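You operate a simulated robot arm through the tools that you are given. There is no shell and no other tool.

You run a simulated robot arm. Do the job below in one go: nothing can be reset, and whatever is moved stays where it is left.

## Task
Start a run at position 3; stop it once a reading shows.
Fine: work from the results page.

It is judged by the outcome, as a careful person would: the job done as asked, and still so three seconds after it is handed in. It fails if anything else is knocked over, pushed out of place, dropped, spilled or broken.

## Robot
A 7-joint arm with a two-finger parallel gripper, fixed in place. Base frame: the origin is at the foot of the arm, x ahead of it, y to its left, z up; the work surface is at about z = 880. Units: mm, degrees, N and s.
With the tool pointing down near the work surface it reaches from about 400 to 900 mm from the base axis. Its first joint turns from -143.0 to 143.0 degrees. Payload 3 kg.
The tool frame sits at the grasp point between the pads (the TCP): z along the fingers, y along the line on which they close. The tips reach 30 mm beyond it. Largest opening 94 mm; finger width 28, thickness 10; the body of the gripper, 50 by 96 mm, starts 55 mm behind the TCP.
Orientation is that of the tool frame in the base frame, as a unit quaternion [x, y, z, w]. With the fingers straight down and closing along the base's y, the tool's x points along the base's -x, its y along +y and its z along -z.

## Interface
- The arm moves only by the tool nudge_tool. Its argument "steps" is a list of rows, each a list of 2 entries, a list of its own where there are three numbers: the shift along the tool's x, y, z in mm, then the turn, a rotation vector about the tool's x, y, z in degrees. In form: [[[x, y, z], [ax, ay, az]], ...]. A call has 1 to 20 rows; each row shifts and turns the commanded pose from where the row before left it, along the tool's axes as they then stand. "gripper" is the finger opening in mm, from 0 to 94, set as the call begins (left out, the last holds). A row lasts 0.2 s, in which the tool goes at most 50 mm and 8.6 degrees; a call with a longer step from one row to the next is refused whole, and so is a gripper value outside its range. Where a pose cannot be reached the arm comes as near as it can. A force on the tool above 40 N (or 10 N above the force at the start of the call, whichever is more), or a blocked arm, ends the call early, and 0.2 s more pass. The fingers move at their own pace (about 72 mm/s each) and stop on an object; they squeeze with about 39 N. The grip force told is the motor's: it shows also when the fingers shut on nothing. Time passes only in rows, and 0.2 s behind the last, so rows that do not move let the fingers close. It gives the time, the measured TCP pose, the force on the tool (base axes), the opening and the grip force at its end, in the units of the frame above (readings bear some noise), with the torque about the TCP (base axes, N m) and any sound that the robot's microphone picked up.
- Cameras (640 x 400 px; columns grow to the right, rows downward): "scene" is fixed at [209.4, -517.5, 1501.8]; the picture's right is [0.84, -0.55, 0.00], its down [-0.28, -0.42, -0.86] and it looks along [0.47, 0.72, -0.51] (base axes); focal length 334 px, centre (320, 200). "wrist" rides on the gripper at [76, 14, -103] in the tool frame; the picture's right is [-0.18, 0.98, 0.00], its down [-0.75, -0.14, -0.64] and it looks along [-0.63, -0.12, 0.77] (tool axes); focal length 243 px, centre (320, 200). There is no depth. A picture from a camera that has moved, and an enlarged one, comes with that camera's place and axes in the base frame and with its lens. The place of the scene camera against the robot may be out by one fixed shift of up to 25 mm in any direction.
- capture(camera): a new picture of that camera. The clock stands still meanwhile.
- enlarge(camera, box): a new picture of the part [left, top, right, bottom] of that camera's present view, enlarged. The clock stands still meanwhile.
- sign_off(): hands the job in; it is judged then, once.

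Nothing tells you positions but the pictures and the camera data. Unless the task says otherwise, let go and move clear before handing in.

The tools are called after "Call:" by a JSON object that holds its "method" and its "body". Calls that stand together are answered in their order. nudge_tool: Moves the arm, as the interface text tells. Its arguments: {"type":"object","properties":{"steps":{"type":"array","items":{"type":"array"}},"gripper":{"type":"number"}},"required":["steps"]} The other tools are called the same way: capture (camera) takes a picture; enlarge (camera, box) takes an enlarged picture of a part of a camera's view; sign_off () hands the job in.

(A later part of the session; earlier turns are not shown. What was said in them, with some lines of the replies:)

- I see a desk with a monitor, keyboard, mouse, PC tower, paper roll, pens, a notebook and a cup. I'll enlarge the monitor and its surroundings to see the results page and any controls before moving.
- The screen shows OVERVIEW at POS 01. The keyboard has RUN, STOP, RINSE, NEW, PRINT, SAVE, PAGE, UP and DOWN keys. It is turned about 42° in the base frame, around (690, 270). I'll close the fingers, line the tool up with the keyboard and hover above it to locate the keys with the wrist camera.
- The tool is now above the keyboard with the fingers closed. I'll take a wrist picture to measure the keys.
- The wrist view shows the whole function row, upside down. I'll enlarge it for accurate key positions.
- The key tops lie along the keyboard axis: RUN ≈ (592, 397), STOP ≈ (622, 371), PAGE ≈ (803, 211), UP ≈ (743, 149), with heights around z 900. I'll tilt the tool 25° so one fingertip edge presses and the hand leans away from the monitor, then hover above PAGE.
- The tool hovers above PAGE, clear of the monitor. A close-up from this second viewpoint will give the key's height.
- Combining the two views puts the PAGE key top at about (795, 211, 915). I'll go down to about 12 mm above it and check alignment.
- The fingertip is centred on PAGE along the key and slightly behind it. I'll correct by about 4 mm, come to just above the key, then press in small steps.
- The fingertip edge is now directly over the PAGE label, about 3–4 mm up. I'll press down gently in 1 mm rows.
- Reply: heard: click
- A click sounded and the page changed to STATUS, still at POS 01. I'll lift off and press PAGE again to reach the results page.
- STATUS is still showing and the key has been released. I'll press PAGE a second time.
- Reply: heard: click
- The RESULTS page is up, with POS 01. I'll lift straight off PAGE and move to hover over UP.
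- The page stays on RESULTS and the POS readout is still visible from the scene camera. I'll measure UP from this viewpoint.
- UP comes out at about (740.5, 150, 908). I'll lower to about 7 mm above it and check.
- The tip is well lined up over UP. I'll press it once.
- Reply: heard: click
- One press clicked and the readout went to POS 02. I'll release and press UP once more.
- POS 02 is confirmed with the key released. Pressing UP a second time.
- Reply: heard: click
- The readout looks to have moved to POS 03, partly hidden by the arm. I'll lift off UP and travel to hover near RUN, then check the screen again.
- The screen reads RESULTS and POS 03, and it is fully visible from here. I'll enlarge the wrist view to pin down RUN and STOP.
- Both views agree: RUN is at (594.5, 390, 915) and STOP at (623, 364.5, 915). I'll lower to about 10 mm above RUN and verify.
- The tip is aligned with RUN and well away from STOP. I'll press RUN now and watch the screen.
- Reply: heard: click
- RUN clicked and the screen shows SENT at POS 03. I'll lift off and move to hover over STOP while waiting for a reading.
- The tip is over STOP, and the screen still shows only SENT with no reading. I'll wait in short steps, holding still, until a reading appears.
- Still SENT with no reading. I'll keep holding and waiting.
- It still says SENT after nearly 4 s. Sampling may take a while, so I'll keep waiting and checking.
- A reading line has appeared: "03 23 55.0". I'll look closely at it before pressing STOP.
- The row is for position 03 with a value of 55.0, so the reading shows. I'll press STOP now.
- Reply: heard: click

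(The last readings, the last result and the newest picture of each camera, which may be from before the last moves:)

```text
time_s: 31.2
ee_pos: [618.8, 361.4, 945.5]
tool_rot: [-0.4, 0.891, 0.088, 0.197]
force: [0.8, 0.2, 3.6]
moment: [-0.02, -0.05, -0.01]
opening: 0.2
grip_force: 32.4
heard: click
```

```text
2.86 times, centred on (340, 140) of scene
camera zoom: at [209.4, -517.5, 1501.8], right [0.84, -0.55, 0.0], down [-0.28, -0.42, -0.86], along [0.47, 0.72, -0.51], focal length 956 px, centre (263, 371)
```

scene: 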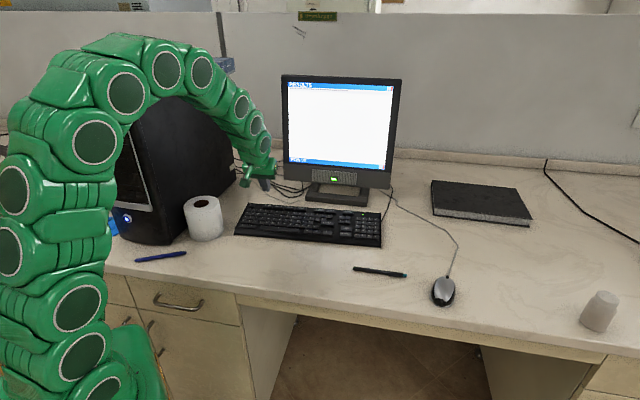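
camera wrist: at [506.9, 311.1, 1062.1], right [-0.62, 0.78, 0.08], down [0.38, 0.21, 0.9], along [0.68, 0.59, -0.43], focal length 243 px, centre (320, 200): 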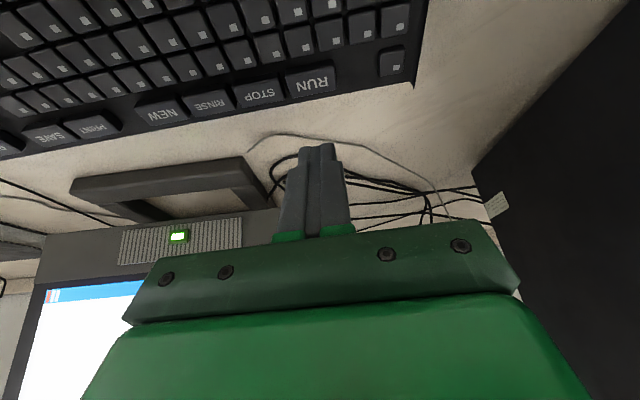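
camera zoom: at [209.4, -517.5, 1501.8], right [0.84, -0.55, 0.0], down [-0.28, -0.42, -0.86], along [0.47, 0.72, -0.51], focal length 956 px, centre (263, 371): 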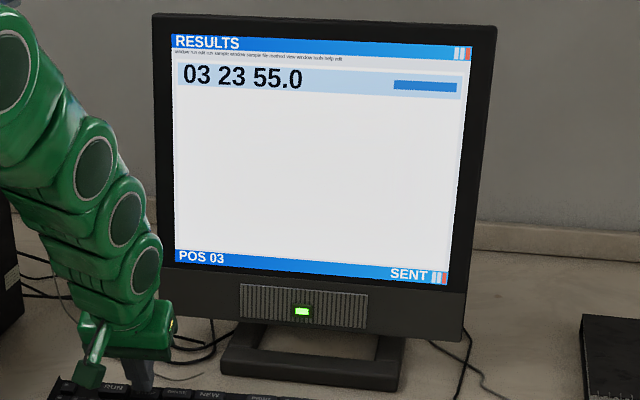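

STOP clicked and the reading remains on screen. I'll release the key, lift clear, and watch that no further readings come in.

Call:
{"method": "nudge_tool", "body": {"steps": [[[-1.5, 0, -3.2], [0, 0, 0]], [[-2.5, 0, -5.4], [0, 0, 0]], [[-8.5, 0, -18.25], [0, 0, 0]], [[-8.5, 0, -18.25], [0, 0, 0]], [[0, 0, 0], [0, 0, 0]]]}}

Call:
{"method": "enlarge", "body": {"camera": "scene", "box": [275, 70, 405, 210]}}

Call:
{"method": "capture", "body": {"camera": "wrist"}}

```text
time_s: 32.4
ee_pos: [619.2, 361.8, 995.4]
tool_rot: [-0.401, 0.891, 0.088, 0.197]
force: [0.8, -0.8, -0.5]
moment: [0.03, 0.02, 0.01]
opening: 0.0
grip_force: 33.0
```

```text
2.86 times, centred on (340, 140) of scene
camera zoom: at [209.4, -517.5, 1501.8], right [0.84, -0.55, 0.0], down [-0.28, -0.42, -0.86], along [0.47, 0.72, -0.51], focal length 956 px, centre (263, 371)
```

zoom: 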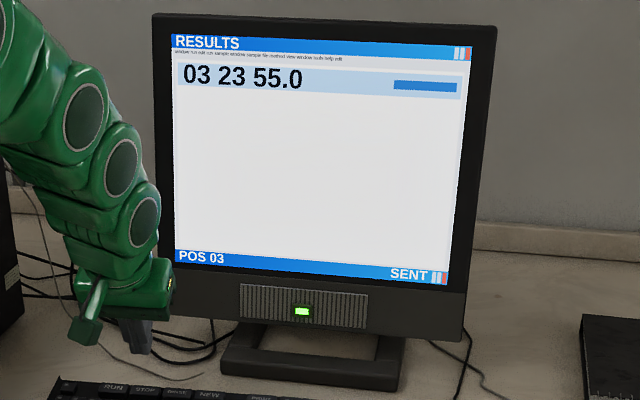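

```text
taken
camera wrist: at [533.4, 286.9, 1056.0], right [-0.62, 0.78, 0.08], down [0.38, 0.21, 0.9], along [0.68, 0.59, -0.43], focal length 243 px, centre (320, 200)
```

wrist: 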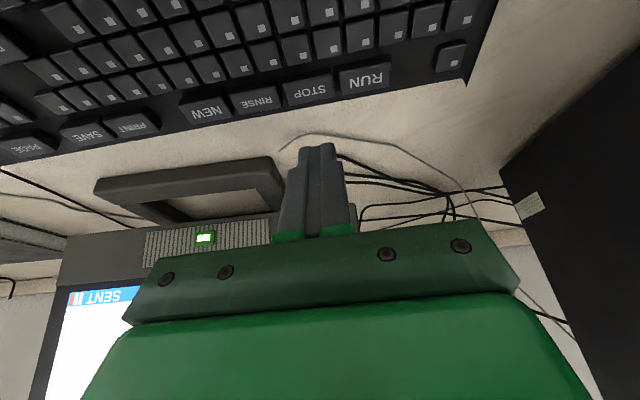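

The key is released and the arm is about 50 mm above it. I'll wait a few seconds to see whether the run has really stopped.

Call:
{"method": "nudge_tool", "body": {"steps": [[[0, 0, 0], [0, 0, 0]], [[0, 0, 0], [0, 0, 0]], [[0, 0, 0], [0, 0, 0]], [[0, 0, 0], [0, 0, 0]], [[0, 0, 0], [0, 0, 0]], [[0, 0, 0], [0, 0, 0]], [[0, 0, 0], [0, 0, 0]], [[0, 0, 0], [0, 0, 0]], [[0, 0, 0], [0, 0, 0]], [[0, 0, 0], [0, 0, 0]], [[0, 0, 0], [0, 0, 0]], [[0, 0, 0], [0, 0, 0]], [[0, 0, 0], [0, 0, 0]], [[0, 0, 0], [0, 0, 0]]]}}

Call:
{"method": "enlarge", "body": {"camera": "scene", "box": [275, 70, 405, 210]}}

```text
time_s: 35.4
ee_pos: [620.0, 361.4, 996.3]
tool_rot: [-0.4, 0.891, 0.089, 0.198]
force: [-0.5, -0.2, 0.5]
moment: [-0.01, -0.01, 0.02]
opening: 0.0
grip_force: 33.2
```

```text
2.86 times, centred on (340, 140) of scene
camera zoom: at [209.4, -517.5, 1501.8], right [0.84, -0.55, 0.0], down [-0.28, -0.42, -0.86], along [0.47, 0.72, -0.51], focal length 956 px, centre (263, 371)
```

zoom: 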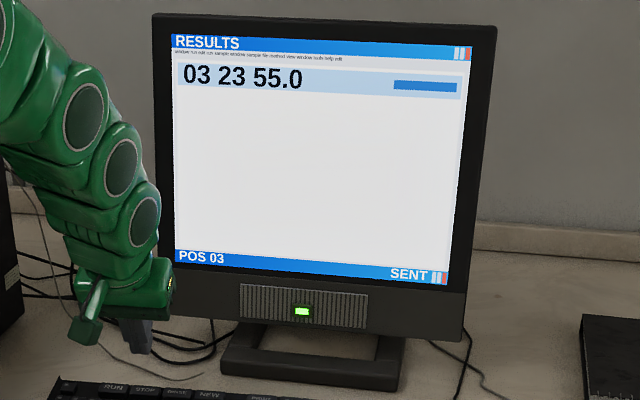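

No second reading so far. I'll wait longer than the first reading took to arrive, to confirm nothing more comes in.

Call:
{"method": "nudge_tool", "body": {"steps": [[[0, 0, 0], [0, 0, 0]], [[0, 0, 0], [0, 0, 0]], [[0, 0, 0], [0, 0, 0]], [[0, 0, 0], [0, 0, 0]], [[0, 0, 0], [0, 0, 0]], [[0, 0, 0], [0, 0, 0]], [[0, 0, 0], [0, 0, 0]], [[0, 0, 0], [0, 0, 0]], [[0, 0, 0], [0, 0, 0]], [[0, 0, 0], [0, 0, 0]], [[0, 0, 0], [0, 0, 0]], [[0, 0, 0], [0, 0, 0]], [[0, 0, 0], [0, 0, 0]], [[0, 0, 0], [0, 0, 0]], [[0, 0, 0], [0, 0, 0]], [[0, 0, 0], [0, 0, 0]], [[0, 0, 0], [0, 0, 0]], [[0, 0, 0], [0, 0, 0]], [[0, 0, 0], [0, 0, 0]], [[0, 0, 0], [0, 0, 0]]]}}

Call:
{"method": "enlarge", "body": {"camera": "scene", "box": [275, 70, 405, 210]}}

Call:
{"method": "enlarge", "body": {"camera": "scene", "box": [282, 74, 396, 110]}}

```text
time_s: 39.6
ee_pos: [620.3, 361.4, 995.4]
tool_rot: [-0.4, 0.891, 0.089, 0.197]
force: [0.4, 0.3, -0.8]
moment: [0.03, -0.02, 0.01]
opening: 0.0
grip_force: 32.9
```

```text
2.86 times, centred on (340, 140) of scene
camera zoom: at [209.4, -517.5, 1501.8], right [0.84, -0.55, 0.0], down [-0.28, -0.42, -0.86], along [0.47, 0.72, -0.51], focal length 956 px, centre (263, 371)
```

zoom: 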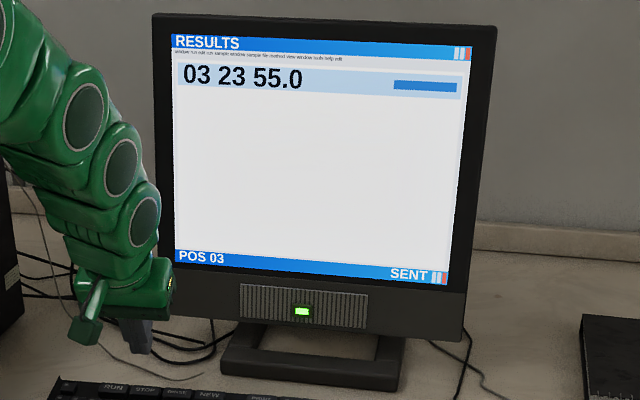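

```text
5.61 times, centred on (339, 92) of scene
camera zoom: at [209.4, -517.5, 1501.8], right [0.84, -0.55, 0.0], down [-0.28, -0.42, -0.86], along [0.47, 0.72, -0.51], focal length 1878 px, centre (213, 806)
```

zoom: 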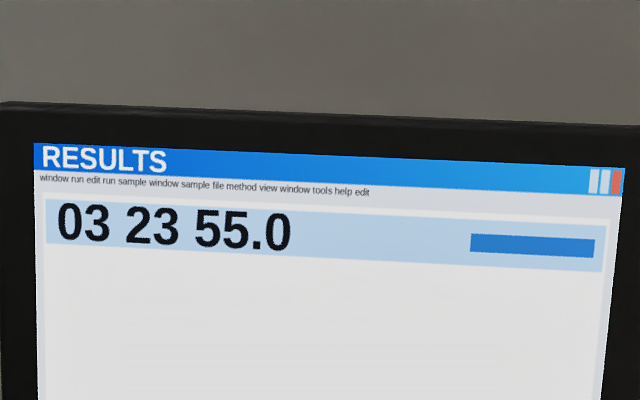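

There is only the one row for position 03, and nothing new has arrived in the 10 s since, so the run has stopped and the page is still RESULTS. I'll retract the arm clear and do a last check of the desk.

Call:
{"method": "nudge_tool", "body": {"steps": [[[0, 0, -20], [0, 0, 0]], [[0, 0, -34], [0, 0, 0]], [[0, 0, -34], [0, 0, 0]], [[0, 0, -34], [0, 0, 0]], [[0, 0, -20], [0, 0, 0]], [[0, 0, 0], [0, 0, 0]], [[0, 0, 0], [0, 0, 0]]]}}

Call:
{"method": "capture", "body": {"camera": "scene"}}

Call:
{"method": "enlarge", "body": {"camera": "scene", "box": [275, 70, 405, 210]}}

Call:
{"method": "enlarge", "body": {"camera": "scene", "box": [220, 190, 400, 260]}}

```text
time_s: 41.2
ee_pos: [580.6, 317.1, 1124.9]
tool_rot: [-0.399, 0.891, 0.088, 0.198]
force: [-0.5, 0.5, 0.1]
moment: [-0.01, 0.0, 0.02]
opening: 0.3
grip_force: 32.9
```

```text
taken
```

scene: 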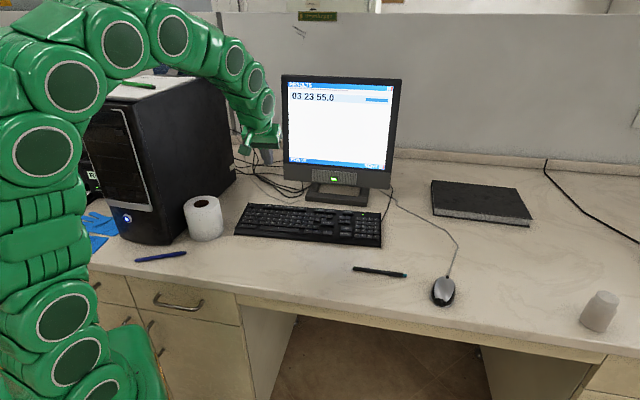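

```text
2.86 times, centred on (340, 140) of scene
camera zoom: at [209.4, -517.5, 1501.8], right [0.84, -0.55, 0.0], down [-0.28, -0.42, -0.86], along [0.47, 0.72, -0.51], focal length 956 px, centre (263, 371)
```

zoom: 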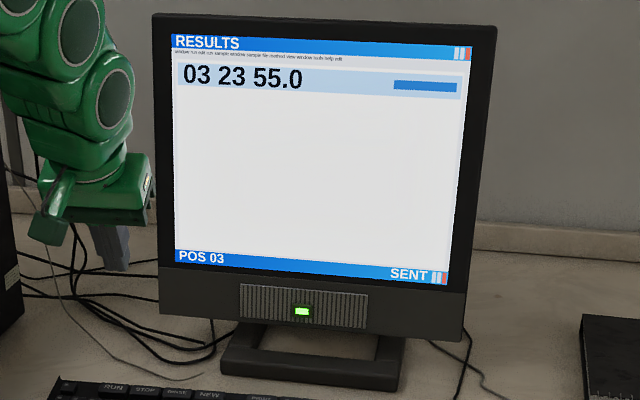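

```text
3.56 times, centred on (310, 225) of scene
camera zoom: at [209.4, -517.5, 1501.8], right [0.84, -0.55, 0.0], down [-0.28, -0.42, -0.86], along [0.47, 0.72, -0.51], focal length 1189 px, centre (356, 111)
```

zoom: 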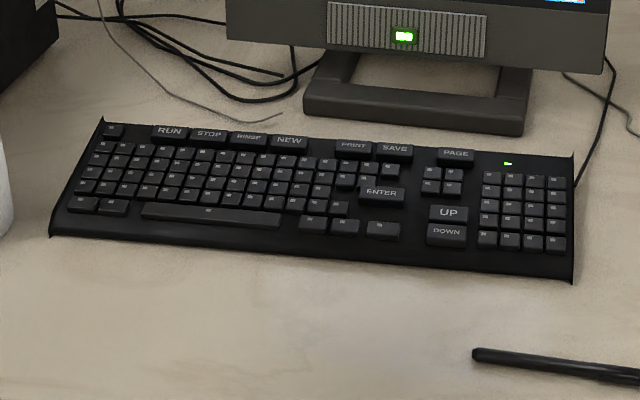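

The screen shows RESULTS, POS 03 and the single reading 03 23 55.0. The keyboard and everything else are where they started, and the arm is clear, so I'm handing the job in.

Call:
{"method": "sign_off", "body": {}}

```text
The job is handed in.
```

I started a run at position 3 from the results page, waited for a reading, then pressed STOP. The reading on screen is "03 23 55.0".

- **Setup:** I pressed PAGE twice to reach RESULTS, then UP twice to go from POS 01 to POS 03.
- **Run:** I pressed RUN once and the screen showed SENT. The reading appeared about 5 seconds later, and I pressed STOP after that.
- **Stop:** STOP clicked like the other keys, and no further reading came in the roughly 10 seconds I watched afterwards. The results page shows no explicit "stopped" message: SENT stayed on. I did not go to the STATUS page to check, because you asked me to work from results.

The display was left on RESULTS at POS 03. In the last picture the keyboard and everything else on the desk were where they started, and the arm was clear.
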